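You operate a simulated robot arm through the tools that you are given. There is no shell and no other tool. Be economical: measure what you need, move in short steps, check, and stop when the job is done.

You run a simulated robot arm. Do the job below in one go: nothing can be reset, and whatever is moved stays where it is left.

TASK
Rinse the mud off both potatoes under the cold tap, drop them into the colander, tap off.
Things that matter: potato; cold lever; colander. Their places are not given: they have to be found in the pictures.

Only the result counts: the job must be done as asked and must still hold three seconds after the hand-in. Knocking over, shifting, dropping, spilling or breaking anything else fails it.

THE ROBOT
A 6-joint arm with a two-finger parallel gripper, fixed in place. Base frame: the origin is at the foot of the arm, x ahead of it, y to its left, z up. Units: mm, degrees, N and s.
With the tool pointing down near the work surface it reaches from about 120 to 740 mm from the base axis. Its first joint turns from -166.0 to 166.0 degrees. Payload 3.91 kg.
The TCP is the grasp point between the finger pads, 30 mm short of the fingertips. In the tool frame z runs along the fingers and y along their closing line. Largest opening 110 mm; finger width 20, thickness 10; the body of the gripper, 48 by 112 mm, starts 55 mm behind the TCP.
Orientation is that of the tool frame in the base frame, as [roll, pitch, yaw] about the fixed x, y, z axes, in that order (R = Rz(yaw) Ry(pitch) Rx(roll)). With the fingers straight down and closing along the base's y, the tool's x points along the base's -x, its y along +y and its z along -z.

THE INTERFACE
- The arm moves only by the tool drive_tool. Its argument "increments" is a list of rows, each a list of 7 numbers: the shift along the tool's x, y, z in mm, then the turn, a rotation vector about the tool's x, y, z in degrees, then the opening, from 0 (shut) to 1 (fully open). In form: [[x, y, z, ax, ay, az, fingers], ...]. A call has 1 to 12 rows; each row shifts and turns the commanded pose from where the row before left it, along the tool's axes as they then stand. Rows are played at 5 a second. More than 50 mm and 8.6 degrees between two rows, or a gripper value outside its range, and nothing of the call is played. Where a pose cannot be reached the arm comes as near as it can. A force on the tool above 50 N (or 10 N above the force at the start of the call, whichever is more), or a blocked arm, ends the call early, and 0.2 s more pass. The fingers move at their own pace (about 45 mm/s each) and stop on an object; they squeeze with about 39 N. The grip force told is the motor's: it shows also when the fingers shut on nothing. Time passes only in rows, and 0.2 s behind the last, so rows that do not move let the fingers close. It gives the time, the measured TCP pose, the force on the tool (base axes), the opening and the grip force at its end, in the units of the frame above (readings bear some noise).
- Cameras (640 x 400 px; columns grow to the right, rows downward): "scene" is fixed at [60.8, -644.1, 1537.7]; the picture's right is [0.67, -0.74, 0.00], its down [-0.46, -0.42, -0.78] and it looks along [0.58, 0.53, -0.63] (base axes); focal length 327 px, centre (320, 200). "wrist" rides on the gripper at [-36, 0, -57] in the tool frame; the picture's right is [0.00, -1.00, 0.00], its down [0.97, 0.00, -0.24] and it looks along [0.24, 0.00, 0.97] (tool axes); focal length 218 px, centre (320, 200).
- capture(camera): a new picture of that camera. No time passes.
- raise_lower(by): slides the trunk up (or, below 0, down) by that many mm; the arm rides with it, the base frame stays. It gives what a move gives, with no picture.
- measure_at(camera, pixels): there is no depth. For up to 12 entries [column, row, z] of the newest picture of that camera ("zoom" is the newest enlarged one), the place [x, y] in the base frame at which the ray of that pixel passes the height z, good to about 3 mm, but the place of the scene camera against the robot may be out by one fixed shift of up to 25 mm in any direction. No time passes.
- inspect(camera, box): a new picture of the part [left, top, right, bottom] of that camera's present view, enlarged. No time passes.
- finish_job(): hands the job in; it is judged then, once.

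Keep the steps short. Do not move on a guess: measure, check each grasp and each placing, and mend mistakes. In all there are 80 turns and 46 pictures (those below and enlarged ones count). Leave the gripper open and the arm clear of the work at the hand-in unless told otherwise, and finish with a single line.

The tools are called after ">>>" as name(argument=value, ...) on one line, values as JSON. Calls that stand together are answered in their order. drive_tool: Moves the arm, as the interface text tells. Its arguments: {"type":"object","properties":{"increments":{"type":"array"}},"required":["increments"]} The other tools are called the same way: raise_lower (by) slides the trunk up or down; capture (camera) takes a picture; measure_at (camera, pixels) gives the place at which the rays of pixels pass given heights; inspect (camera, box) takes an enlarged picture of a part of a camera's view; finish_job () hands the job in.

At the start:

```text
time_s: 0.0
eef_pos: [320.5, 55.0, 1298.5]
orientation: [179.9, -0.1, 180.0]
ft_force: [-0.5, 0.2, -0.6]
finger_gap: 110.0
grasp_force: 0.1
trunk travel left (down, up): [-525.0, 65.0]
```

scene: 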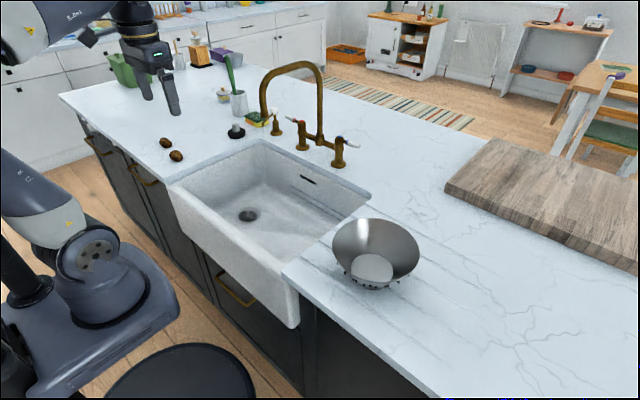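
wrist: 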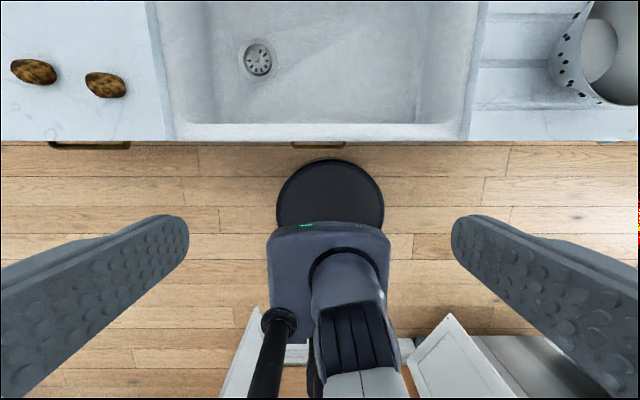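

I see two muddy potatoes near scene (165,142) and (176,156), a bridge tap with two levers, and a colander on the right. I'll enlarge the tap and the potatoes, and measure roughly.

>>> inspect(camera="scene", box=[220, 50, 380, 180])

>>> measure_at(camera="wrist", pixels=[[33, 72, 940], [106, 85, 940], [165, 139, 920], [472, 139, 920], [258, 60, 760], [600, 50, 920]])

>>> measure_at(camera="scene", pixels=[[165, 142, 940], [176, 156, 940], [168, 185, 920], [298, 285, 920], [370, 195, 920], [260, 140, 920], [375, 268, 925], [302, 150, 920], [338, 166, 920], [319, 146, 920]])

```text
3.08 times, centred on (300, 115) of scene
```

zoom: 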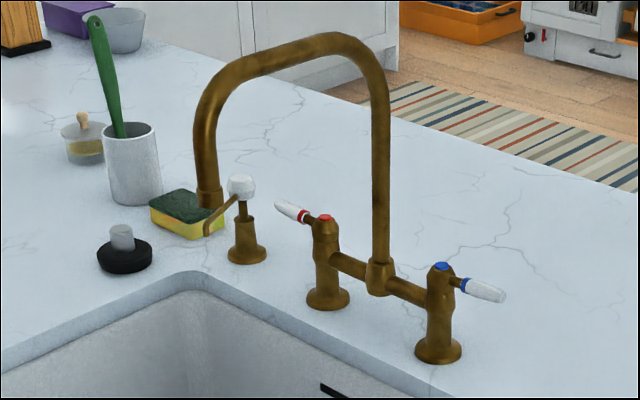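

```text
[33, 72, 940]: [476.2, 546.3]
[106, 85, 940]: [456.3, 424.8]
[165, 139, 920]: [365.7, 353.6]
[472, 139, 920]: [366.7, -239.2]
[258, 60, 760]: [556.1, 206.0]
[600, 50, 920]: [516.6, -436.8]
```

```text
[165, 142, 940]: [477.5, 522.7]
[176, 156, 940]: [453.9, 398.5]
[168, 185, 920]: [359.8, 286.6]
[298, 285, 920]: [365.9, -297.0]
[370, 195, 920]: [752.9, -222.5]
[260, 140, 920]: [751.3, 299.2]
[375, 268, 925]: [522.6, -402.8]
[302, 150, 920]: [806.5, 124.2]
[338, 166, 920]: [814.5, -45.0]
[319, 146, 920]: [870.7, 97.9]
```

The wrist view gives the potatoes at about (476,546) and (456,425). The scene camera is off by about 25 mm in y. The cold lever is the blue one at scene (339,137), with its handle pointing towards −y. I'll move forward and right and tilt the tool forward so the wrist camera sees the tap.

>>> drive_tool(increments=[[-35, -40, 0, 0, 0, 0, 1], [-35, -40, 0, 0, 0, 0, 1], [-30, -40, 0, 0, 0, 0, 1], [0, -35, 0, 0, -8, 0, 1], [0, 0, 0, 0, -8, 0, 1], [0, 0, 0, 0, -8, 0, 1], [0, 0, 0, 0, -8, 0, 1], [0, 0, 0, 0, -8, 0, 1], [0, 0, 0, 0, -8, 0, 1]])

>>> capture(camera="wrist")

```text
refused: row 1 steps farther than a row can; nothing moved
```

```text
42 pictures are left
```

wrist: 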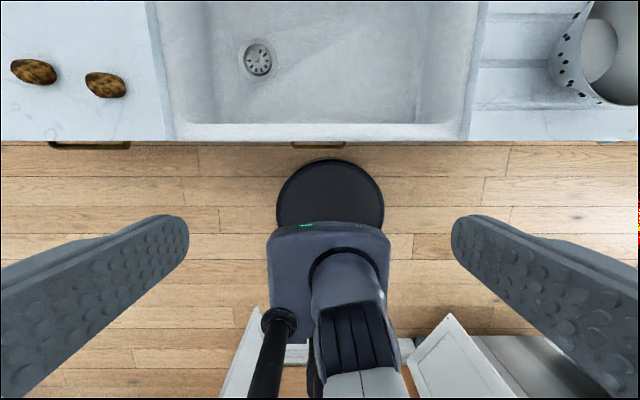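

That step was longer than 50 mm in total, so nothing moved. I'll use smaller steps.

>>> drive_tool(increments=[[-25, -38, 0, 0, 0, 0, 1], [-25, -38, 0, 0, 0, 0, 1], [-25, -38, 0, 0, 0, 0, 1], [-25, -38, 0, 0, -8, 0, 1], [0, 0, 0, 0, -8, 0, 1], [0, 0, 0, 0, -8, 0, 1], [0, 0, 0, 0, -8, 0, 1], [0, 0, 0, 0, -8, 0, 1], [0, 0, 0, 0, -8, 0, 1]])

>>> capture(camera="wrist")

```text
time_s: 2.0
eef_pos: [420.4, -97.6, 1299.2]
orientation: [-180.0, 48.1, 179.9]
ft_force: [-0.1, 0.4, -0.9]
finger_gap: 110.1
grasp_force: 0.1
trunk travel left (down, up): [-525.0, 65.0]
```

```text
41 pictures are left
```

wrist: 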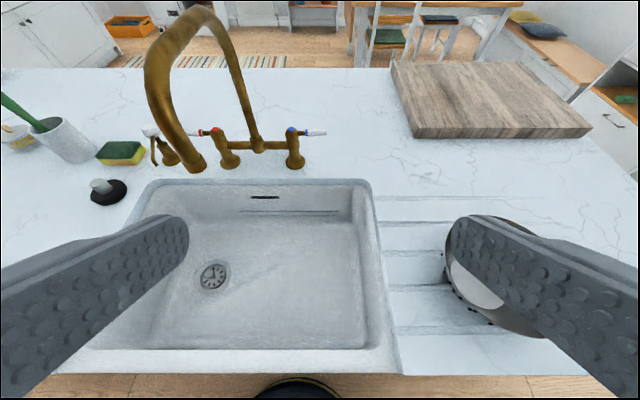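

A good view. I'll measure the tap posts, the cold handle, the spout outlet, the sink and the colander.

>>> measure_at(camera="wrist", pixels=[[296, 166, 920], [228, 167, 920], [291, 131, 1000], [291, 131, 1040], [325, 133, 1000], [325, 133, 1040], [197, 168, 1157], [212, 276, 760], [372, 183, 920], [398, 373, 920], [152, 183, 920], [60, 374, 920]])

>>> measure_at(camera="scene", pixels=[[338.3, 164, 920], [301.6, 148, 920], [339.5, 136.8, 1000], [339.5, 136.8, 1040], [359.4, 145.8, 1000], [359.4, 145.8, 1040], [263.6, 115, 1157]])

>>> inspect(camera="wrist", box=[130, 90, 350, 200])

```text
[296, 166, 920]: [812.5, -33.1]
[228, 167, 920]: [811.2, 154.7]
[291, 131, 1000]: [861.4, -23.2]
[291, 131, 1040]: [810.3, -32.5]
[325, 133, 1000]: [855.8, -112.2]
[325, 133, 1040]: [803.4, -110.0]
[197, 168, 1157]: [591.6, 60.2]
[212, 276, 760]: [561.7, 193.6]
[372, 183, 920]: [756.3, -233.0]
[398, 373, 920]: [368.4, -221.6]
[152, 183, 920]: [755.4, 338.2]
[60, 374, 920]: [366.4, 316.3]
```

```text
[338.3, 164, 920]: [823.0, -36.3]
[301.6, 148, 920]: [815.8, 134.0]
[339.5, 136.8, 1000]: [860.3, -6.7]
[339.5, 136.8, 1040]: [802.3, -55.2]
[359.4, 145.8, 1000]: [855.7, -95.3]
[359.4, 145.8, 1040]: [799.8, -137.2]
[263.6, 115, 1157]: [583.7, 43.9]
```

```text
2.91 times, centred on (240, 145) of wrist
```

zoom: 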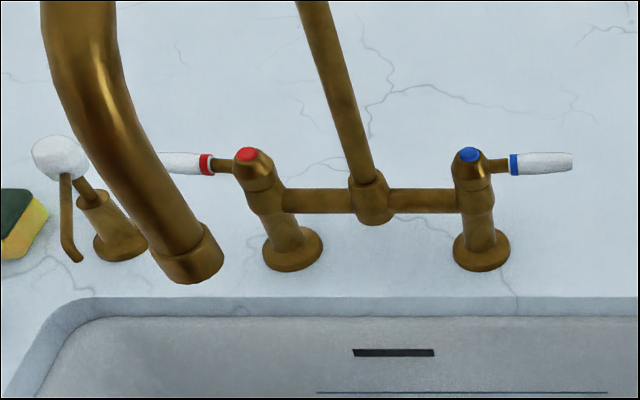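

The cold lever's pivot is at about (813,−33). Its handle runs along −y to about y=−110 at z≈1035. The spout outlet is at about (590,60,1157). I'll roll the tool 90° about its axis so the fingers can straddle the handle, and narrow the gap to about 60 mm.

>>> drive_tool(increments=[[0, 0, 0, 0, 0, 8, 0.55], [0, 0, 0, 0, 0, 8, 0.55], [0, 0, 0, 0, 0, 8, 0.55], [0, 0, 0, 0, 0, 8, 0.55], [0, 0, 0, 0, 0, 8, 0.55], [0, 0, 0, 0, 0, 8, 0.55], [0, 0, 0, 0, 0, 8, 0.55], [0, 0, 0, 0, 0, 8, 0.55], [0, 0, 0, 0, 0, 8, 0.55], [0, 0, 0, 0, 0, 8, 0.55], [0, 0, 0, 0, 0, 8, 0.55], [0, 0, 0, 0, 0, 2, 0.55]])

```text
time_s: 4.6
eef_pos: [419.9, -98.4, 1299.1]
orientation: [132.0, -0.1, 89.9]
ft_force: [-0.3, 0.7, -0.1]
finger_gap: 60.5
grasp_force: 0.0
trunk travel left (down, up): [-525.0, 65.0]
```

Now the approach to about 150 mm short of the handle.

>>> drive_tool(increments=[[0, 9, 44, 0, 0, 0, 0.55], [0, 9, 44, 0, 0, 0, 0.55], [0, 9, 44, 0, 0, 0, 0.55], [0, 9, 44, 0, 0, 0, 0.55], [0, 9, 44, 0, 0, 0, 0.55], [0, 9, 44, 0, 0, 0, 0.55], [0, 9, 44, 0, 0, 0, 0.55]])

>>> capture(camera="wrist")

```text
time_s: 6.2
eef_pos: [691.7, -96.5, 1138.6]
orientation: [132.1, -0.1, 90.0]
ft_force: [1.0, -0.4, 0.0]
finger_gap: 60.6
grasp_force: 0.1
trunk travel left (down, up): [-525.0, 65.0]
```

```text
39 pictures are left
```

wrist: 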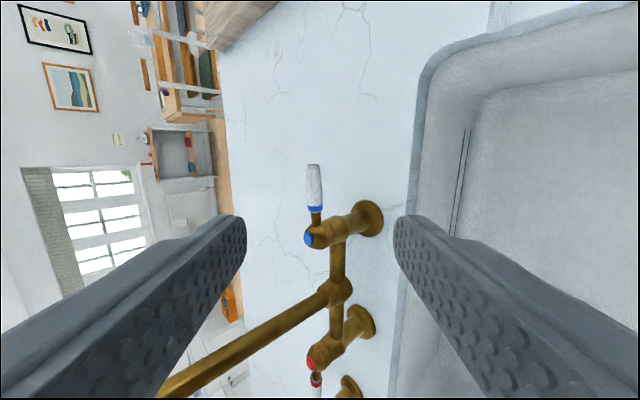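

>>> measure_at(camera="wrist", pixels=[[314, 168, 1033], [315, 208, 1033], [310, 240, 1033], [314, 168, 1025], [372, 218, 920], [310, 240, 1040]])

```text
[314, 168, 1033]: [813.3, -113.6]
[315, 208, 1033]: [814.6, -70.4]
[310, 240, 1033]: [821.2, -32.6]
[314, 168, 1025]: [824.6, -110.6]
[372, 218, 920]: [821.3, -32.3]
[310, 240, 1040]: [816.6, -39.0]
```

The handle lies at about x 817, y −70 to −112, z 1030, and the fingers are lined up to straddle it. I'll advance 155 mm along the tool.

>>> drive_tool(increments=[[0, 3, 40, 0, 0, 0, 0.55], [0, 0, 40, 0, 0, 0, 0.55], [0, 0, 30, 0, 0, 0, 0.55], [0, 0, 25, 0, 0, 0, 0.55], [0, 0, 20, 0, 0, 0, 0.55]])

>>> capture(camera="wrist")

```text
time_s: 7.4
eef_pos: [809.0, -97.2, 1036.7]
orientation: [132.0, 0.0, 90.1]
ft_force: [0.7, 0.3, -0.9]
finger_gap: 60.3
grasp_force: 0.1
trunk travel left (down, up): [-525.0, 65.0]
```

```text
38 pictures are left
```

wrist: 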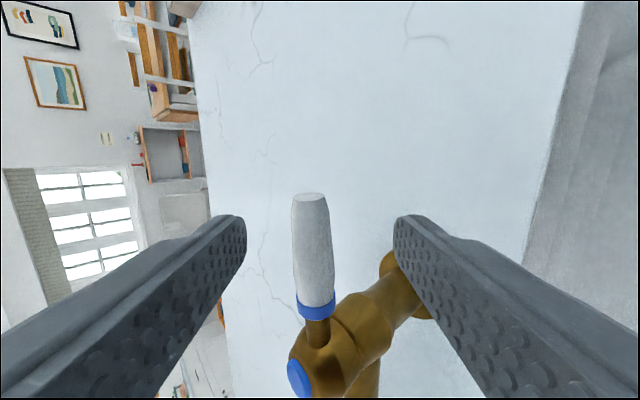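

The handle sits between the fingers. I'll bring the back finger up to it, then try pulling it gently towards the sink (−x) and watch the force.

>>> drive_tool(increments=[[0, -10, 0, 0, 0, 0, 0.55], [0, -8, 0, 0, 0, 0, 0.55], [0, -5.4, -5.9, 0, 0, 0, 0.55], [0, -5.4, -5.9, 0, 0, 0, 0.55], [0, -5.4, -5.9, 0, 0, 0, 0.55], [0, -5.4, -5.9, 0, 0, 0, 0.55]])

>>> capture(camera="wrist")

```text
time_s: 8.8
eef_pos: [763.5, -96.5, 1024.9]
orientation: [132.1, 0.1, 89.9]
ft_force: [0.5, -0.6, 2.0]
finger_gap: 61.2
grasp_force: 0.9
trunk travel left (down, up): [-525.0, 65.0]
```

```text
37 pictures are left
```

wrist: 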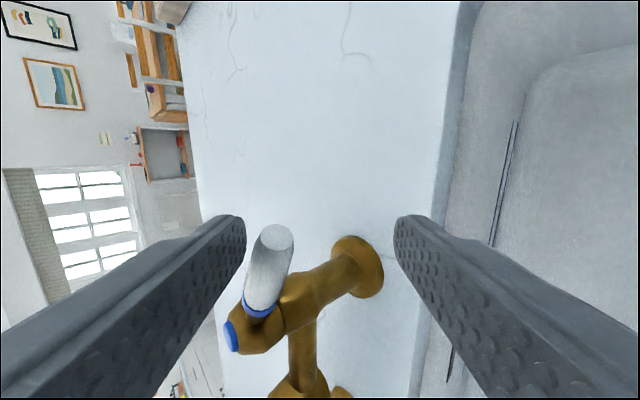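

The handle is turning towards the sink with little force. I'll check the scene for water.

>>> inspect(camera="scene", box=[180, 50, 400, 240])

```text
2.11 times, centred on (290, 145) of scene
```

zoom: 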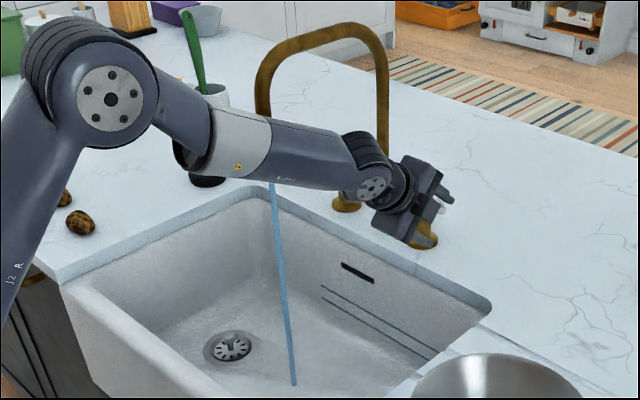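

Water is running in a thin stream. I'll open the lever a bit further along its arc.

>>> drive_tool(increments=[[4, -5.4, -5.9, 0, 0, 0, 0.55], [5, -5.4, -5.9, 0, 0, 0, 0.55], [6, -5.4, -5.9, 0, 0, 0, 0.55]])

>>> capture(camera="wrist")

>>> inspect(camera="scene", box=[180, 50, 400, 240])

```text
time_s: 9.6
eef_pos: [740.3, -82.0, 1023.6]
orientation: [132.0, -0.1, 90.0]
ft_force: [-1.1, -1.2, 2.2]
finger_gap: 60.6
grasp_force: 0.1
trunk travel left (down, up): [-525.0, 65.0]
```

```text
35 pictures are left
```

wrist: 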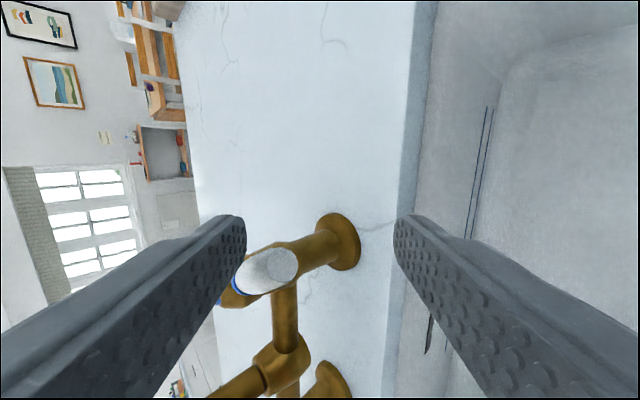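

```text
2.11 times, centred on (290, 145) of scene
```

zoom: 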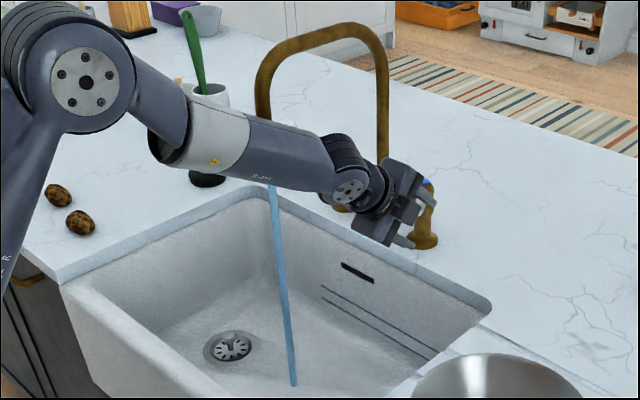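

The stream is stronger now, which is enough. I'll ease off the handle and back straight out along the tool axis.

>>> drive_tool(increments=[[-3, 4, 0, 0, 0, 0, 0.55], [0, 0, -15, 0, 0, 0, 0.55], [0, 0, -30, 0, 0, 0, 0.55], [0, 0, -45, 0, 0, 0, 0.55], [0, 0, -45, 0, 0, 0, 0.55], [0, 0, -45, 0, 0, 0, 0.55], [0, 0, -45, 0, 0, 0, 0.55], [0, 0, -45, 0, 0, 0, 0.55]])

>>> inspect(camera="scene", box=[180, 50, 400, 240])

```text
time_s: 11.4
eef_pos: [543.1, -86.7, 1207.8]
orientation: [132.0, -0.1, 90.1]
ft_force: [0.0, 0.3, 0.3]
finger_gap: 60.6
grasp_force: 0.1
trunk travel left (down, up): [-525.0, 65.0]
```

```text
2.11 times, centred on (290, 145) of scene
```

zoom: 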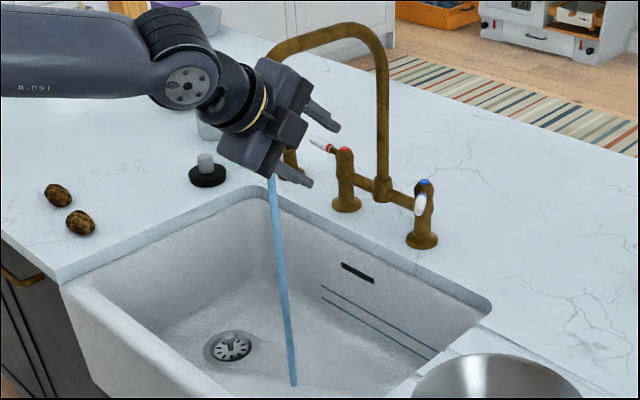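

The lever is left open and the gripper is clear. Next I'll back away from the spout, bring the tool vertical and move over towards the nearer potato.

>>> drive_tool(increments=[[0, -30, -33, 0, 0, 0, 1], [0, -30, -33, 0, 0, 0, 1], [0, -30, -33, 0, 0, 0, 1], [0, -20, -22, 0, 0, 0, 1], [0, 0, 0, 8, 0, 0, 1], [0, 0, 0, 8, 0, 0, 1], [0, 0, 0, 8, 0, 0, 1], [0, 0, 0, 8, 0, 0, 1], [0, 0, 0, 8, 0, 0, 1], [0, 0, 0, 8, 0, 0, 1]])

>>> drive_tool(increments=[[45, 0, 0, 0, 0, 0, 1], [45, 0, 0, 0, 0, 0, 1], [45, 0, 0, 0, 0, 0, 1], [45, 0, 0, 0, 0, 0, 1], [45, 0, 0, 0, 0, 0, 1], [45, 0, 0, 0, 0, 0, 1], [45, 0, 0, 0, 0, 0, 1], [45, 0, 0, 0, 0, 0, 1], [45, 0, 0, 0, 0, 0, 1], [45, 0, 0, 0, 0, 0, 1], [25, 20, 0, 0, 0, 0, 1], [0, 35, 0, 0, 0, 0, 1]])

>>> capture(camera="wrist")

```text
time_s: 13.6
eef_pos: [379.3, -85.6, 1205.9]
orientation: [-179.7, 0.1, 90.0]
ft_force: [-0.6, 0.6, 0.0]
finger_gap: 110.0
grasp_force: 0.0
trunk travel left (down, up): [-525.0, 65.0]
```

```text
time_s: 16.2
eef_pos: [433.9, 388.6, 1207.1]
orientation: [180.0, 0.1, 90.0]
ft_force: [0.2, -0.6, 0.4]
finger_gap: 109.9
grasp_force: 0.1
trunk travel left (down, up): [-525.0, 65.0]
```

```text
32 pictures are left
```

wrist: 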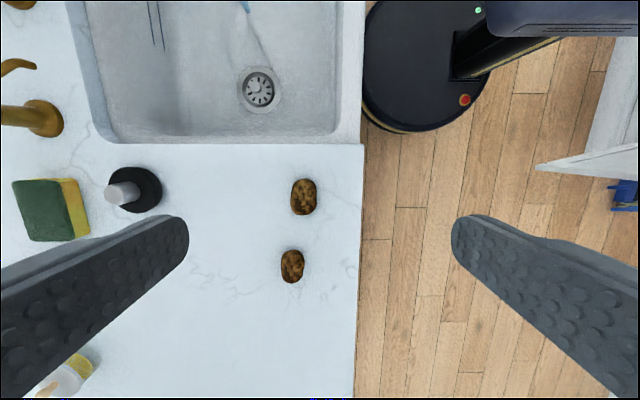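

>>> measure_at(camera="wrist", pixels=[[303, 197, 940], [291, 197, 940], [316, 197, 940], [303, 178, 940], [303, 216, 940], [292, 266, 940], [280, 266, 940], [305, 266, 940], [292, 249, 940], [292, 283, 940]])

>>> inspect(camera="wrist", box=[240, 150, 370, 300])

```text
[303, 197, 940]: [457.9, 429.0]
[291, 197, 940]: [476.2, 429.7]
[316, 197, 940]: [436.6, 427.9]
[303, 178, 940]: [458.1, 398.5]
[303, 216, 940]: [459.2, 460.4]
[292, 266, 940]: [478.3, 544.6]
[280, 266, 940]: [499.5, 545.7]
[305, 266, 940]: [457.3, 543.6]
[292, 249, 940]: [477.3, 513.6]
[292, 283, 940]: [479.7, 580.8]
```

```text
2.67 times, centred on (305, 225) of wrist
```

zoom: 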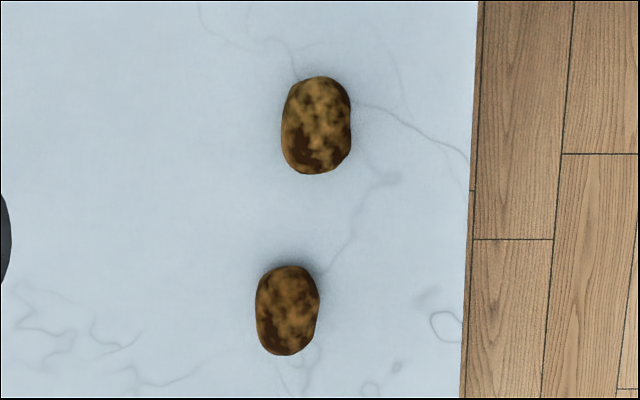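

P2 is at (458,429) and about 40 × 60 mm, narrow across x, which is my closing direction. I'll descend over it.

>>> drive_tool(increments=[[40, 24, 0, 0, 0, 0, 1], [0, 0, 45, 0, 0, 0, 1], [0, 0, 45, 0, 0, 0, 1], [0, 0, 45, 0, 0, 0, 1], [0, 0, 45, 0, 0, 0, 1], [0, 0, 30, 0, 0, 0, 1]])

>>> capture(camera="wrist")

```text
time_s: 17.6
eef_pos: [458.8, 429.1, 994.5]
orientation: [-180.0, 0.0, 90.1]
ft_force: [-0.6, -1.0, -0.3]
finger_gap: 109.8
grasp_force: 0.0
trunk travel left (down, up): [-525.0, 65.0]
```

```text
30 pictures are left
```

wrist: 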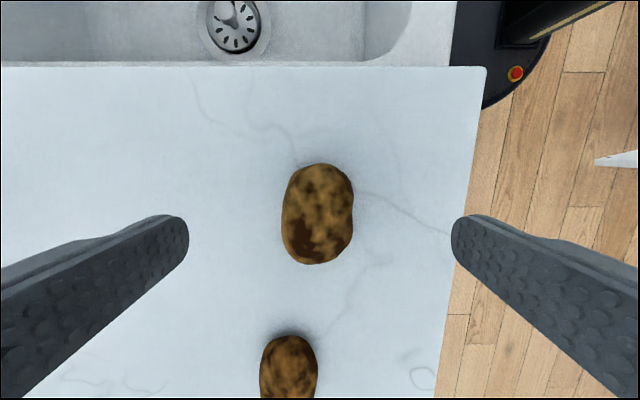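

>>> measure_at(camera="wrist", pixels=[[317, 214, 940], [317, 164, 940], [317, 263, 940], [283, 214, 940], [353, 214, 940]])

```text
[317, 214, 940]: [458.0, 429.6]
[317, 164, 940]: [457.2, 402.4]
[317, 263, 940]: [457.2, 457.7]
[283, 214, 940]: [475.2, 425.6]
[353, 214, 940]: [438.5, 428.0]
```

It's centred. I'll descend 41 mm and close.

>>> drive_tool(increments=[[0, 0, 20, 0, 0, 0, 1], [0, 0, 14, 0, 0, 0, 1], [0, 0, 7, 0, 0, 0, 1], [0, 0, 0, 0, 0, 0, 0.2], [0, 0, 0, 0, 0, 0, 0.2], [0, 0, 0, 0, 0, 0, 0.2], [0, 0, 0, 0, 0, 0, 0.2], [0, 0, 0, 0, 0, 0, 0.2]])

```text
time_s: 19.4
eef_pos: [457.6, 429.3, 955.2]
orientation: [180.0, 0.1, 89.9]
ft_force: [-0.4, 0.3, -0.6]
finger_gap: 39.3
grasp_force: 37.3
trunk travel left (down, up): [-525.0, 65.0]
```

Gripped at 39 mm. I'll lift it and carry it over the sink in front of the stream.

>>> drive_tool(increments=[[0, 0, -40, 0, 0, 0, 0.2], [0, 0, -45, 0, 0, 0, 0.2], [0, 0, -45, 0, 0, 0, 0.2], [-45, 0, 0, 0, 0, 0, 0.2], [-45, 0, 0, 0, 0, 0, 0.2], [-45, 0, 0, 0, 0, 0, 0.2], [-45, 0, 0, 0, 0, 0, 0.2], [-45, 0, 0, 0, 0, 0, 0.2], [-45, 0, 0, 0, 0, 0, 0.2], [-40, 0, 0, 0, 0, 0, 0.2]])

>>> drive_tool(increments=[[0, 0, 0, 0, -8, 0, 0.2], [0, 0, 0, 0, -8, 0, 0.2], [0, 0, 0, 0, -8, 0, 0.2], [0, 0, 0, 0, -8, 0, 0.2], [0, 0, 0, 0, -8, 0, 0.2], [0, 0, 0, 0, -8, 0, 0.2], [0, 0, 0, 0, -8, 0, 0.2]])

>>> capture(camera="wrist")

>>> capture(camera="scene")

```text
time_s: 21.6
eef_pos: [457.1, 118.5, 1086.9]
orientation: [180.0, -0.1, 90.1]
ft_force: [-0.3, 0.0, 0.2]
finger_gap: 39.3
grasp_force: 39.5
trunk travel left (down, up): [-525.0, 65.0]
```

```text
time_s: 23.2
eef_pos: [458.3, 119.0, 1085.4]
orientation: [179.9, 56.2, 90.1]
ft_force: [-0.3, 0.0, 0.5]
finger_gap: 39.3
grasp_force: 39.2
trunk travel left (down, up): [-525.0, 65.0]
```

```text
29 pictures are left
```

wrist: 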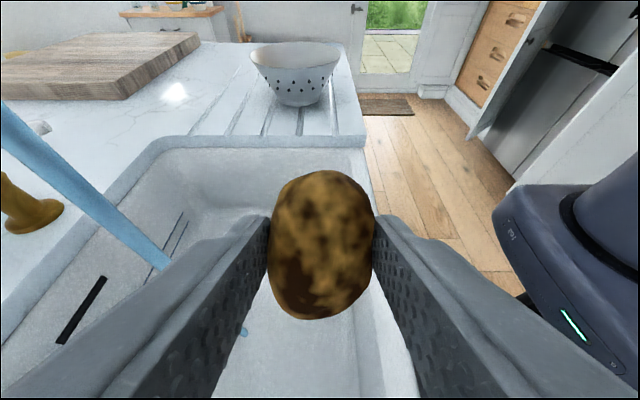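

```text
28 pictures are left
```

scene: 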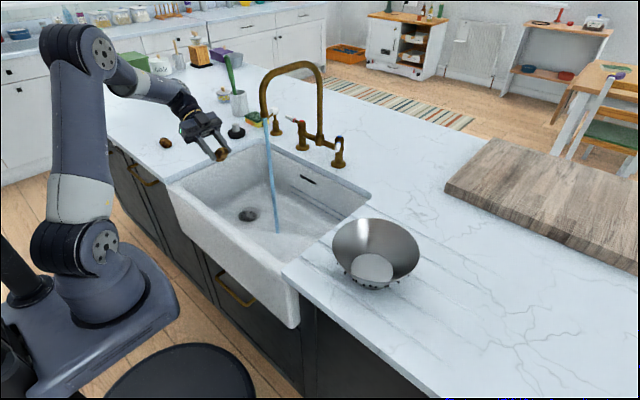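

>>> measure_at(camera="wrist", pixels=[[60, 172, 1100], [60, 172, 1060], [60, 172, 1020], [110, 214, 1060], [110, 214, 1020], [110, 214, 980], [110, 214, 940]])

>>> measure_at(camera="scene", pixels=[[267, 122, 1140], [270, 150, 1060], [273, 185, 940], [277, 231, 760]])

```text
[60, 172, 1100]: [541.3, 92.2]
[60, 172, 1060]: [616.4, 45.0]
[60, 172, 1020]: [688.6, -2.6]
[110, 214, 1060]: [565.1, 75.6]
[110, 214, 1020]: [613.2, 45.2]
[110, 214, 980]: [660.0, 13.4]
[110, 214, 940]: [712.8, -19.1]
```

```text
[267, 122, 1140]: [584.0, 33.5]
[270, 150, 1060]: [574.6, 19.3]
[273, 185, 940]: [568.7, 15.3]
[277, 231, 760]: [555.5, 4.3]
```

The stream is vertical at about (591,60). I'll move across to x=591, then slide the potato sideways under it and wait there.

>>> drive_tool(increments=[[0, 45, 0, 0, 0, 0, 0.2], [0, 45, 0, 0, 0, 0, 0.2], [0, 42, 0, 0, 0, 0, 0.2], [-9, 0, 13.3, 0, 0, 0, 0.2], [-9, 0, 13.3, 0, 0, 0, 0.2], [-9, 0, 13.3, 0, 0, 0, 0.2], [0, 0, 0, 0, 0, 0, 0.2], [0, 0, 0, 0, 0, 0, 0.2], [0, 0, 0, 0, 0, 0, 0.2], [0, 0, 0, 0, 0, 0, 0.2]])

>>> capture(camera="wrist")

>>> inspect(camera="scene", box=[180, 70, 340, 240])

```text
time_s: 25.4
eef_pos: [590.2, 72.5, 1085.2]
orientation: [180.0, 56.2, 90.0]
ft_force: [0.0, 0.3, -0.6]
finger_gap: 38.9
grasp_force: 39.3
trunk travel left (down, up): [-525.0, 65.0]
```

```text
27 pictures are left
```

wrist: 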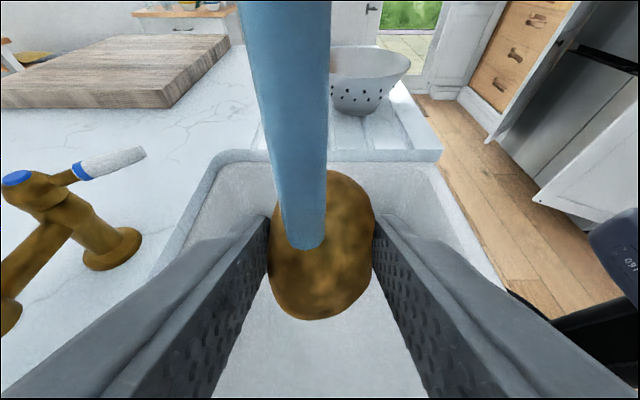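

```text
2.35 times, centred on (260, 155) of scene
```

zoom: 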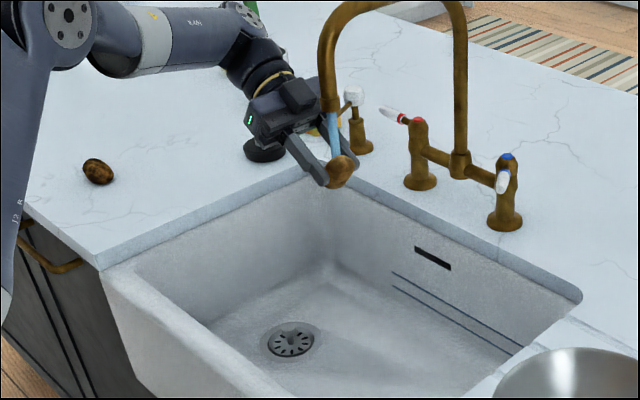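

The stream lands on the potato and the mud is fading. I'll hold it there longer.

>>> drive_tool(increments=[[0, 0, 0, 0, 0, 0, 0.2], [0, 0, 0, 0, 0, 0, 0.2], [0, 0, 0, 0, 0, 0, 0.2], [0, 0, 0, 0, 0, 0, 0.2], [0, 0, 0, 0, 0, 0, 0.2], [0, 0, 0, 0, 0, 0, 0.2], [0, 0, 0, 0, 0, 0, 0.2], [0, 0, 0, 0, 0, 0, 0.2], [0, 0, 0, 0, 0, 0, 0.2], [0, 0, 0, 0, 0, 0, 0.2], [0, 0, 0, 0, 0, 0, 0.2], [0, 0, 0, 0, 0, 0, 0.2]])

>>> drive_tool(increments=[[0, 0, 0, 0, 0, 0, 0.2], [0, 0, 0, 0, 0, 0, 0.2], [0, 0, 0, 0, 0, 0, 0.2], [0, 0, 0, 0, 0, 0, 0.2], [0, 0, 0, 0, 0, 0, 0.2], [0, 0, 0, 0, 0, 0, 0.2], [0, 0, 0, 0, 0, 0, 0.2], [0, 0, 0, 0, 0, 0, 0.2], [0, 0, 0, 0, 0, 0, 0.2], [0, 0, 0, 0, 0, 0, 0.2], [0, 0, 0, 0, 0, 0, 0.2], [0, 0, 0, 0, 0, 0, 0.2]])

>>> capture(camera="wrist")

```text
time_s: 28.0
eef_pos: [590.8, 71.7, 1085.6]
orientation: [180.0, 56.0, 90.0]
ft_force: [-0.5, 0.3, -0.3]
finger_gap: 38.9
grasp_force: 38.6
trunk travel left (down, up): [-525.0, 65.0]
```

```text
time_s: 30.6
eef_pos: [590.6, 70.7, 1086.1]
orientation: [-180.0, 55.9, 90.0]
ft_force: [0.2, -0.3, -0.5]
finger_gap: 39.3
grasp_force: 38.7
trunk travel left (down, up): [-525.0, 65.0]
```

```text
25 pictures are left
```

wrist: 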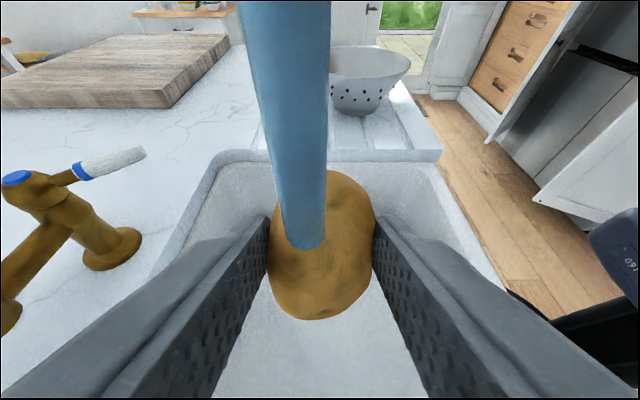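

Almost clean. A little longer, then an enlarged look.

>>> drive_tool(increments=[[0, 0, 0, 0, 0, 0, 0.2], [0, 0, 0, 0, 0, 0, 0.2], [0, 0, 0, 0, 0, 0, 0.2], [0, 0, 0, 0, 0, 0, 0.2], [0, 0, 0, 0, 0, 0, 0.2], [0, 0, 0, 0, 0, 0, 0.2], [0, 0, 0, 0, 0, 0, 0.2], [0, 0, 0, 0, 0, 0, 0.2], [0, 0, 0, 0, 0, 0, 0.2], [0, 0, 0, 0, 0, 0, 0.2], [0, 0, 0, 0, 0, 0, 0.2], [0, 0, 0, 0, 0, 0, 0.2]])

>>> drive_tool(increments=[[0, 0, 0, 0, 0, 0, 0.2], [0, 0, 0, 0, 0, 0, 0.2], [0, 0, 0, 0, 0, 0, 0.2], [0, 0, 0, 0, 0, 0, 0.2], [0, 0, 0, 0, 0, 0, 0.2], [0, 0, 0, 0, 0, 0, 0.2], [0, 0, 0, 0, 0, 0, 0.2], [0, 0, 0, 0, 0, 0, 0.2], [9, 0, -13.3, 0, 0, 0, 0.2], [9, 0, -13.3, 0, 0, 0, 0.2], [9, 0, -13.3, 0, 0, 0, 0.2], [0, 0, 0, 0, 0, 0, 0.2]])

>>> inspect(camera="wrist", box=[220, 150, 420, 330])

>>> inspect(camera="scene", box=[230, 100, 310, 180])

```text
time_s: 33.2
eef_pos: [589.5, 71.1, 1085.9]
orientation: [180.0, 56.0, 90.0]
ft_force: [-1.0, 0.4, 0.4]
finger_gap: 38.8
grasp_force: 38.6
trunk travel left (down, up): [-525.0, 65.0]
```

```text
time_s: 35.8
eef_pos: [590.7, 119.6, 1085.0]
orientation: [179.9, 56.0, 90.0]
ft_force: [-0.7, -0.9, -0.3]
finger_gap: 39.3
grasp_force: 39.3
trunk travel left (down, up): [-525.0, 65.0]
```

```text
2.22 times, centred on (320, 240) of wrist
```

zoom: 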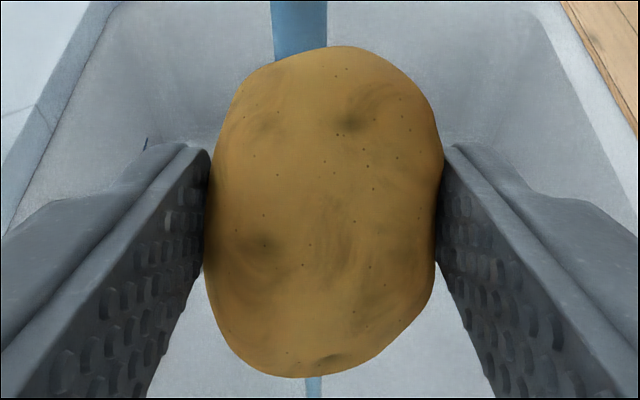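

```text
5.00 times, centred on (270, 140) of scene
```

zoom: 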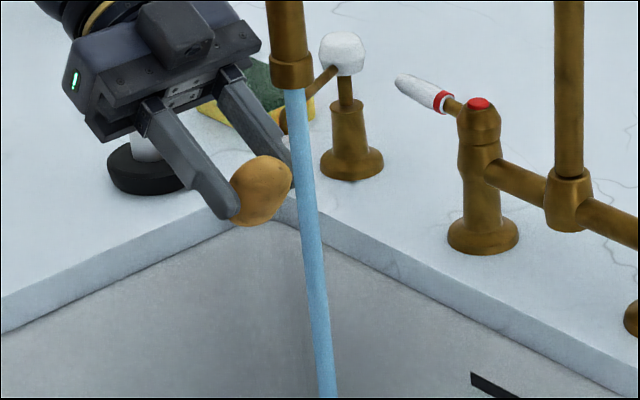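

The mud is gone. I'll back away in x, bring the tool upright and raise it, then carry the potato right towards the colander.

>>> drive_tool(increments=[[0, -45, 0, 0, 0, 0, 0.2], [0, -45, 0, 0, 0, 0, 0.2], [0, -45, 0, 0, 0, 0, 0.2], [0, -25, 0, 0, 8, 0, 0.2], [0, 0, 0, 0, 8, 0, 0.2], [0, 0, 0, 0, 8, 0, 0.2], [0, 0, 0, 0, 8, 0, 0.2], [0, 0, 0, 0, 8, 0, 0.2], [0, 0, 0, 0, 8, 0, 0.2], [0, 0, 0, 0, 8, 0, 0.2], [0, 0, -45, 0, 0, 0, 0.2], [0, 0, -45, 0, 0, 0, 0.2]])

>>> drive_tool(increments=[[-45, 0, 0, 0, 0, 0, 0.2], [-45, 0, 0, 0, 0, 0, 0.2], [-45, 0, 0, 0, 0, 0, 0.2], [-45, 0, 0, 0, 0, 0, 0.2], [-45, 0, 0, 0, 0, 0, 0.2], [-45, 0, 0, 0, 0, 0, 0.2], [-45, 0, 0, 0, 0, 0, 0.2], [-45, 0, 0, 0, 0, 0, 0.2], [-40, 20, 0, 0, 0, 0, 0.2], [-40, 25, 0, 0, 0, 0, 0.2]])

>>> capture(camera="wrist")

```text
time_s: 38.4
eef_pos: [429.9, 120.4, 1177.1]
orientation: [179.9, 0.1, 90.0]
ft_force: [-0.6, 0.3, -0.9]
finger_gap: 39.2
grasp_force: 39.2
trunk travel left (down, up): [-525.0, 65.0]
```

```text
time_s: 40.6
eef_pos: [476.7, -322.3, 1174.3]
orientation: [-179.9, -0.1, 90.1]
ft_force: [0.4, 0.2, -0.3]
finger_gap: 39.1
grasp_force: 38.8
trunk travel left (down, up): [-525.0, 65.0]
```

```text
22 pictures are left
```

wrist: 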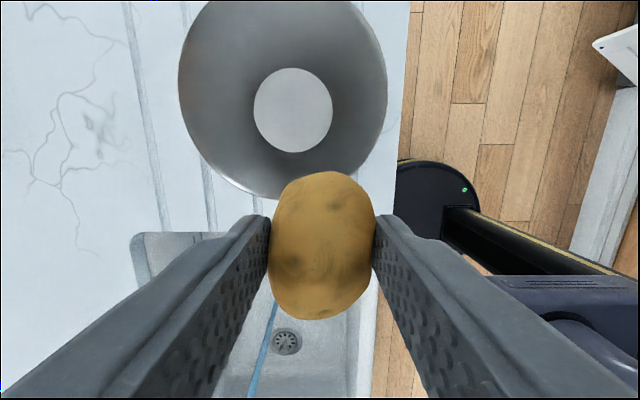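

>>> measure_at(camera="wrist", pixels=[[293, 109, 930], [254, 109, 930], [333, 109, 930], [178, 95, 1010], [387, 95, 1010], [283, 199, 1010], [178, 95, 1040], [387, 95, 1040], [283, 199, 1040]])

>>> measure_at(camera="scene", pixels=[[372, 268, 930], [333, 245, 1010], [420, 255, 1010], [333, 245, 1040], [420, 255, 1040]])

```text
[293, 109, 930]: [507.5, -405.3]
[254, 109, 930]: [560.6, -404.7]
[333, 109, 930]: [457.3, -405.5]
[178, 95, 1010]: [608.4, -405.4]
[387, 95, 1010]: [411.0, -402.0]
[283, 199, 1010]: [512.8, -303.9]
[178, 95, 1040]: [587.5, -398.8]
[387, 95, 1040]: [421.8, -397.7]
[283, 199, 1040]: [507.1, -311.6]
```

```text
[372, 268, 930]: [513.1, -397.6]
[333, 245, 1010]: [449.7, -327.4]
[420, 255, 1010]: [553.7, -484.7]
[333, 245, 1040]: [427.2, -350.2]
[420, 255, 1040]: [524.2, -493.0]
```

The colander is centred at about (508,−404), with a rim radius of about 95 mm and its floor near z≈930. I'll move above it, slightly to the far side in −y, and lower.

>>> drive_tool(increments=[[-32, 11, 0, 0, 0, 0, 0.2], [-32, 10, 0, 0, 0, 0, 0.2], [-29, 10, 0, 0, 0, 0, 0.2], [0, 0, 45, 0, 0, 0, 0.2], [0, 0, 45, 0, 0, 0, 0.2], [0, 0, 30, 0, 0, 0, 0.2]])

>>> capture(camera="wrist")

>>> inspect(camera="scene", box=[300, 160, 450, 300])

```text
time_s: 42.0
eef_pos: [506.1, -413.1, 1053.6]
orientation: [-180.0, 0.0, 90.1]
ft_force: [-1.3, -1.0, -0.2]
finger_gap: 38.7
grasp_force: 38.9
trunk travel left (down, up): [-525.0, 65.0]
```

```text
21 pictures are left
```

wrist: 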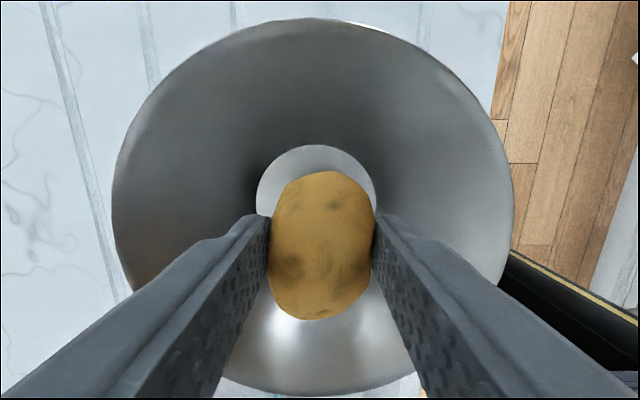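

```text
2.86 times, centred on (375, 230) of scene
```

zoom: 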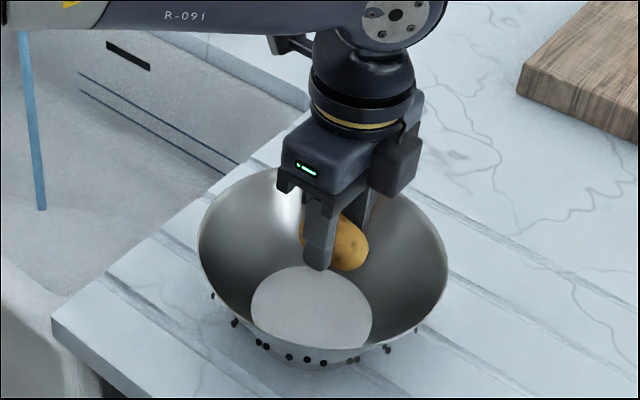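

Lined up with the colander floor. I'll lower 65 mm and open part way.

>>> drive_tool(increments=[[0, 0, 25, 0, 0, 0, 0.2], [0, 0, 20, 0, 0, 0, 0.2], [0, 0, 20, 0, 0, 0, 0.2], [0, 0, 0, 0, 0, 0, 0.2], [0, 0, 0, 0, 0, 0, 0.55], [0, 0, 0, 0, 0, 0, 0.55], [0, 0, 0, 0, 0, 0, 0.55]])

>>> drive_tool(increments=[[0, 0, -40, 0, 0, 0, 0.55], [0, 0, -45, 0, 0, 0, 0.55], [0, 0, -45, 0, 0, 0, 0.55], [0, 0, -45, 0, 0, 0, 0.55], [0, 0, -20, 0, 0, 0, 1]])

>>> capture(camera="wrist")

```text
time_s: 43.6
eef_pos: [506.4, -413.3, 990.2]
orientation: [-180.0, 0.0, 89.9]
ft_force: [-0.1, 0.0, -0.4]
finger_gap: 60.6
grasp_force: 0.2
trunk travel left (down, up): [-525.0, 65.0]
```

```text
time_s: 44.8
eef_pos: [504.7, -412.6, 1184.2]
orientation: [-179.9, -0.2, 90.0]
ft_force: [-0.3, 0.4, -0.9]
finger_gap: 95.2
grasp_force: 0.0
trunk travel left (down, up): [-525.0, 65.0]
```

```text
19 pictures are left
```

wrist: 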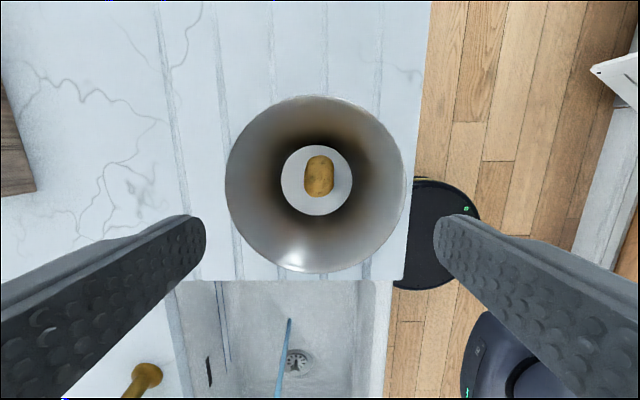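

The first potato is in the colander. I'll go back left to the second one, passing in front of the tap at x≈430.

>>> drive_tool(increments=[[20, -37, 0, 0, 0, 0, 1], [20, -38, 0, 0, 0, 0, 1], [48, 0, 0, 0, 0, 0, 1], [48, 0, 0, 0, 0, 0, 1], [48, 0, 0, 0, 0, 0, 1], [48, 0, 0, 0, 0, 0, 1], [48, 0, 0, 0, 0, 0, 1], [48, 0, 0, 0, 0, 0, 1], [48, 0, 0, 0, 0, 0, 1], [48, 0, 0, 0, 0, 0, 1], [48, 0, 0, 0, 0, 0, 1], [48, 0, 0, 0, 0, 0, 1]])

>>> drive_tool(increments=[[48, 0, 0, 0, 0, 0, 1], [48, 0, 0, 0, 0, 0, 1], [48, 0, 0, 0, 0, 0, 1], [48, 0, 0, 0, 0, 0, 1], [48, 0, 0, 0, 0, 0, 1], [48, 0, 0, 0, 0, 0, 1], [48, 0, 0, 0, 0, 0, 1], [48, 0, 0, 0, 0, 0, 1], [40, 25, 0, 0, 0, 0, 1], [15, 23, 40, 0, 0, 0, 1], [0, 0, 45, 0, 0, 0, 1], [0, 0, 45, 0, 0, 0, 1]])

```text
time_s: 47.4
eef_pos: [430.5, 107.1, 1185.9]
orientation: [-180.0, 0.1, 90.0]
ft_force: [-0.7, 0.4, 0.8]
finger_gap: 110.0
grasp_force: 0.0
trunk travel left (down, up): [-525.0, 65.0]
```

```text
time_s: 50.0
eef_pos: [450.5, 510.9, 1062.4]
orientation: [-180.0, 0.0, 90.0]
ft_force: [0.9, 0.1, 1.9]
finger_gap: 110.1
grasp_force: 0.1
out of reach, approached as far as the arm can: row 9, 10
trunk travel left (down, up): [-525.0, 65.0]
```

The arm fell short of reach at that height. I'll check where it stands and what the wrist camera sees.

>>> drive_tool(increments=[[0, 0, 20, 0, 0, 0, 1], [5, 4, 20, 0, 0, 0, 1], [0, 0, 0, 0, 0, 0, 1]])

>>> capture(camera="wrist")

```text
time_s: 50.8
eef_pos: [456.4, 515.6, 1023.5]
orientation: [179.9, 0.0, 90.1]
ft_force: [0.4, 0.5, 0.0]
finger_gap: 110.1
grasp_force: 0.1
trunk travel left (down, up): [-525.0, 65.0]
```

```text
18 pictures are left
```

wrist: 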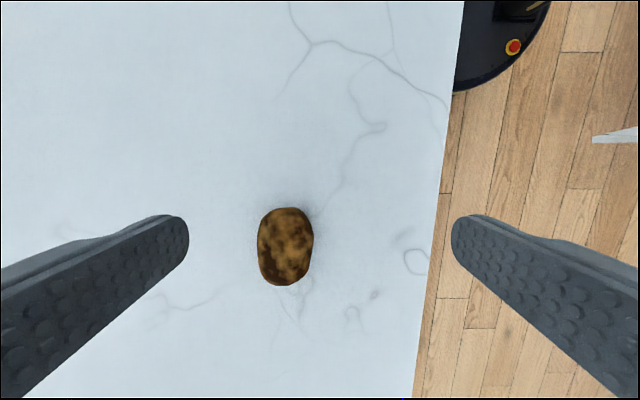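

>>> measure_at(camera="wrist", pixels=[[285, 246, 940], [285, 208, 940], [285, 285, 940], [258, 246, 940], [313, 246, 940]])

>>> drive_tool(increments=[[15, 11, 0, 0, 0, 0, 1], [14, 10, 0, 0, 0, 0, 1], [0, 0, 0, 0, 0, 0, 1]])

```text
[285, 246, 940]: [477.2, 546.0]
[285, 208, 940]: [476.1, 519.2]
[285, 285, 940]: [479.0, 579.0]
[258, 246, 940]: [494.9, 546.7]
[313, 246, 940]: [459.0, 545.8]
```

```text
time_s: 51.6
eef_pos: [475.1, 544.7, 1021.2]
orientation: [179.8, 0.0, 90.0]
ft_force: [0.4, 1.1, 0.8]
finger_gap: 110.0
grasp_force: 0.1
trunk travel left (down, up): [-525.0, 65.0]
```

It reached (475,545). The potato is at (477,548). I'll fine-tune, descend to z≈955 and grip.

>>> drive_tool(increments=[[2, 2, 30, 0, 0, 0, 1], [0, 0, 25, 0, 0, 0, 1], [0, 0, 11, 0, 0, 0, 1], [0, 0, 0, 0, 0, 0, 0.2], [0, 0, 0, 0, 0, 0, 0.2], [0, 0, 0, 0, 0, 0, 0.2], [0, 0, 0, 0, 0, 0, 0.2], [0, 0, 0, 0, 0, 0, 0.2]])

```text
time_s: 53.4
eef_pos: [478.6, 546.9, 956.2]
orientation: [-180.0, -0.1, 90.0]
ft_force: [1.5, 0.1, -0.8]
finger_gap: 38.6
grasp_force: 36.5
trunk travel left (down, up): [-525.0, 65.0]
```

Gripped at 38.6 mm. I'll lift slightly, come back towards the sink, then raise to rinsing height.

>>> drive_tool(increments=[[0, 0, -30, 0, 0, 0, 0.2], [0, 0, -30, 0, 0, 0, 0.2], [-45, -10, 0, 0, 0, 0, 0.2], [-45, -10, 0, 0, 0, 0, 0.2], [-35, 0, -30, 0, 0, 0, 0.2], [-35, 0, -30, 0, 0, 0, 0.2], [-45, 0, -10, 0, 0, 0, 0.2], [-45, 0, 0, 0, 0, 0, 0.2], [-45, 0, 0, 0, 0, 0, 0.2], [-45, 0, 0, 0, 0, 0, 0.2], [-45, 0, 0, 0, 0, 0, 0.2], [-43, 0, 0, 0, 0, 0, 0.2]])

>>> drive_tool(increments=[[0, 0, 0, 0, -8, 0, 0.2], [0, 0, 0, 0, -8, 0, 0.2], [0, 0, 0, 0, -8, 0, 0.2], [0, 0, 0, 0, -8, 0, 0.2], [0, 0, 0, 0, -8, 0, 0.2], [0, 0, 0, 0, -8, 0, 0.2], [0, 0, 0, 0, -8, 0, 0.2]])

```text
time_s: 56.0
eef_pos: [458.3, 116.2, 1085.8]
orientation: [-179.9, 0.1, 90.0]
ft_force: [0.1, -0.4, -0.2]
finger_gap: 37.9
grasp_force: 39.2
trunk travel left (down, up): [-525.0, 65.0]
```

```text
time_s: 57.6
eef_pos: [457.7, 118.7, 1086.8]
orientation: [179.8, 56.2, 90.0]
ft_force: [-0.6, 0.2, -0.1]
finger_gap: 37.9
grasp_force: 38.8
trunk travel left (down, up): [-525.0, 65.0]
```

Same position as before. I'll slide the potato under the stream and hold it there.

>>> drive_tool(increments=[[0, 45, 0, 0, 0, 0, 0.2], [0, 45, 0, 0, 0, 0, 0.2], [0, 43, 0, 0, 0, 0, 0.2], [-9, 0, 13.3, 0, 0, 0, 0.2], [-9, 0, 13.3, 0, 0, 0, 0.2], [-9, 0, 13.3, 0, 0, 0, 0.2], [0, 0, 0, 0, 0, 0, 0.2], [0, 0, 0, 0, 0, 0, 0.2], [0, 0, 0, 0, 0, 0, 0.2], [0, 0, 0, 0, 0, 0, 0.2], [0, 0, 0, 0, 0, 0, 0.2], [0, 0, 0, 0, 0, 0, 0.2]])

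>>> drive_tool(increments=[[0, 0, 0, 0, 0, 0, 0.2], [0, 0, 0, 0, 0, 0, 0.2], [0, 0, 0, 0, 0, 0, 0.2], [0, 0, 0, 0, 0, 0, 0.2], [0, 0, 0, 0, 0, 0, 0.2], [0, 0, 0, 0, 0, 0, 0.2], [0, 0, 0, 0, 0, 0, 0.2], [0, 0, 0, 0, 0, 0, 0.2], [0, 0, 0, 0, 0, 0, 0.2], [0, 0, 0, 0, 0, 0, 0.2], [0, 0, 0, 0, 0, 0, 0.2], [0, 0, 0, 0, 0, 0, 0.2]])

>>> drive_tool(increments=[[0, 0, 0, 0, 0, 0, 0.2], [0, 0, 0, 0, 0, 0, 0.2], [0, 0, 0, 0, 0, 0, 0.2], [0, 0, 0, 0, 0, 0, 0.2], [0, 0, 0, 0, 0, 0, 0.2], [0, 0, 0, 0, 0, 0, 0.2], [0, 0, 0, 0, 0, 0, 0.2], [0, 0, 0, 0, 0, 0, 0.2], [0, 0, 0, 0, 0, 0, 0.2], [0, 0, 0, 0, 0, 0, 0.2], [0, 0, 0, 0, 0, 0, 0.2], [0, 0, 0, 0, 0, 0, 0.2]])

>>> drive_tool(increments=[[0, 0, 0, 0, 0, 0, 0.2], [0, 0, 0, 0, 0, 0, 0.2], [0, 0, 0, 0, 0, 0, 0.2], [0, 0, 0, 0, 0, 0, 0.2], [0, 0, 0, 0, 0, 0, 0.2], [0, 0, 0, 0, 0, 0, 0.2], [0, 0, 0, 0, 0, 0, 0.2], [0, 0, 0, 0, 0, 0, 0.2], [0, 0, 0, 0, 0, 0, 0.2], [0, 0, 0, 0, 0, 0, 0.2], [0, 0, 0, 0, 0, 0, 0.2], [0, 0, 0, 0, 0, 0, 0.2]])

>>> capture(camera="wrist")

```text
time_s: 60.2
eef_pos: [590.9, 71.1, 1086.6]
orientation: [-179.9, 56.0, 90.0]
ft_force: [-0.3, 0.3, -0.8]
finger_gap: 38.0
grasp_force: 38.9
trunk travel left (down, up): [-525.0, 65.0]
```

```text
time_s: 62.8
eef_pos: [590.7, 70.0, 1086.2]
orientation: [-179.9, 56.0, 90.0]
ft_force: [-0.4, 0.2, 0.2]
finger_gap: 37.8
grasp_force: 38.9
trunk travel left (down, up): [-525.0, 65.0]
```

```text
time_s: 65.4
eef_pos: [590.5, 71.5, 1085.7]
orientation: [-180.0, 56.0, 89.9]
ft_force: [0.5, 0.6, -0.7]
finger_gap: 37.9
grasp_force: 38.7
trunk travel left (down, up): [-525.0, 65.0]
```

```text
time_s: 68.0
eef_pos: [591.1, 70.8, 1085.8]
orientation: [-179.9, 56.0, 90.0]
ft_force: [-0.5, 0.1, 0.0]
finger_gap: 37.9
grasp_force: 39.2
trunk travel left (down, up): [-525.0, 65.0]
```

```text
17 pictures are left
```

wrist: 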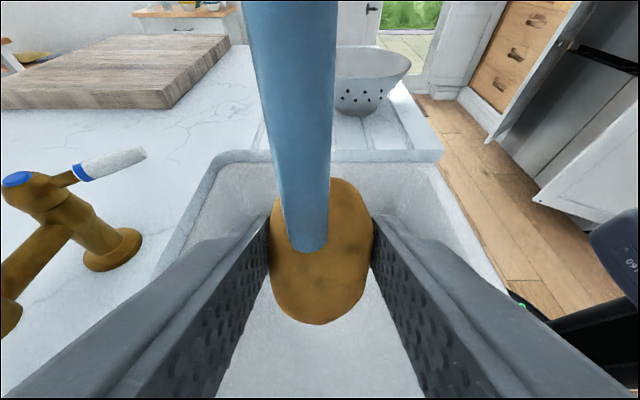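

It looks clean. I'll hold briefly, pull it out of the stream and look closely.

>>> drive_tool(increments=[[0, 0, 0, 0, 0, 0, 0.2], [0, 0, 0, 0, 0, 0, 0.2], [0, 0, 0, 0, 0, 0, 0.2], [0, 0, 0, 0, 0, 0, 0.2], [0, 0, 0, 0, 0, 0, 0.2], [0, 0, 0, 0, 0, 0, 0.2], [0, 0, 0, 0, 0, 0, 0.2], [0, 0, 0, 0, 0, 0, 0.2], [9, 0, -13.3, 0, 0, 0, 0.2], [9, 0, -13.3, 0, 0, 0, 0.2], [9, 0, -13.3, 0, 0, 0, 0.2], [0, 0, 0, 0, 0, 0, 0.2]])

>>> inspect(camera="wrist", box=[220, 150, 420, 330])

```text
time_s: 70.6
eef_pos: [591.0, 119.4, 1085.9]
orientation: [180.0, 55.9, 90.0]
ft_force: [-0.4, 0.3, -0.7]
finger_gap: 37.7
grasp_force: 38.9
trunk travel left (down, up): [-525.0, 65.0]
```

```text
2.22 times, centred on (320, 240) of wrist
```

zoom: 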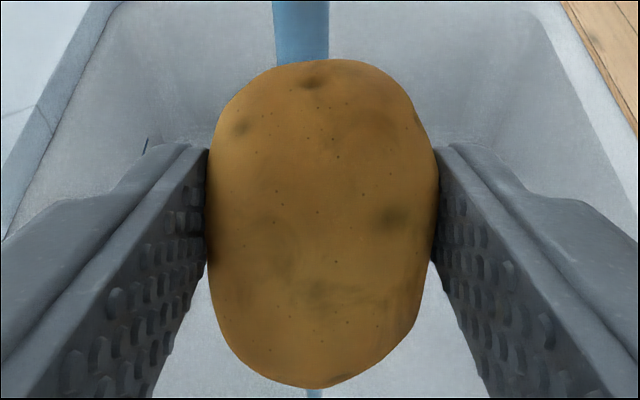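

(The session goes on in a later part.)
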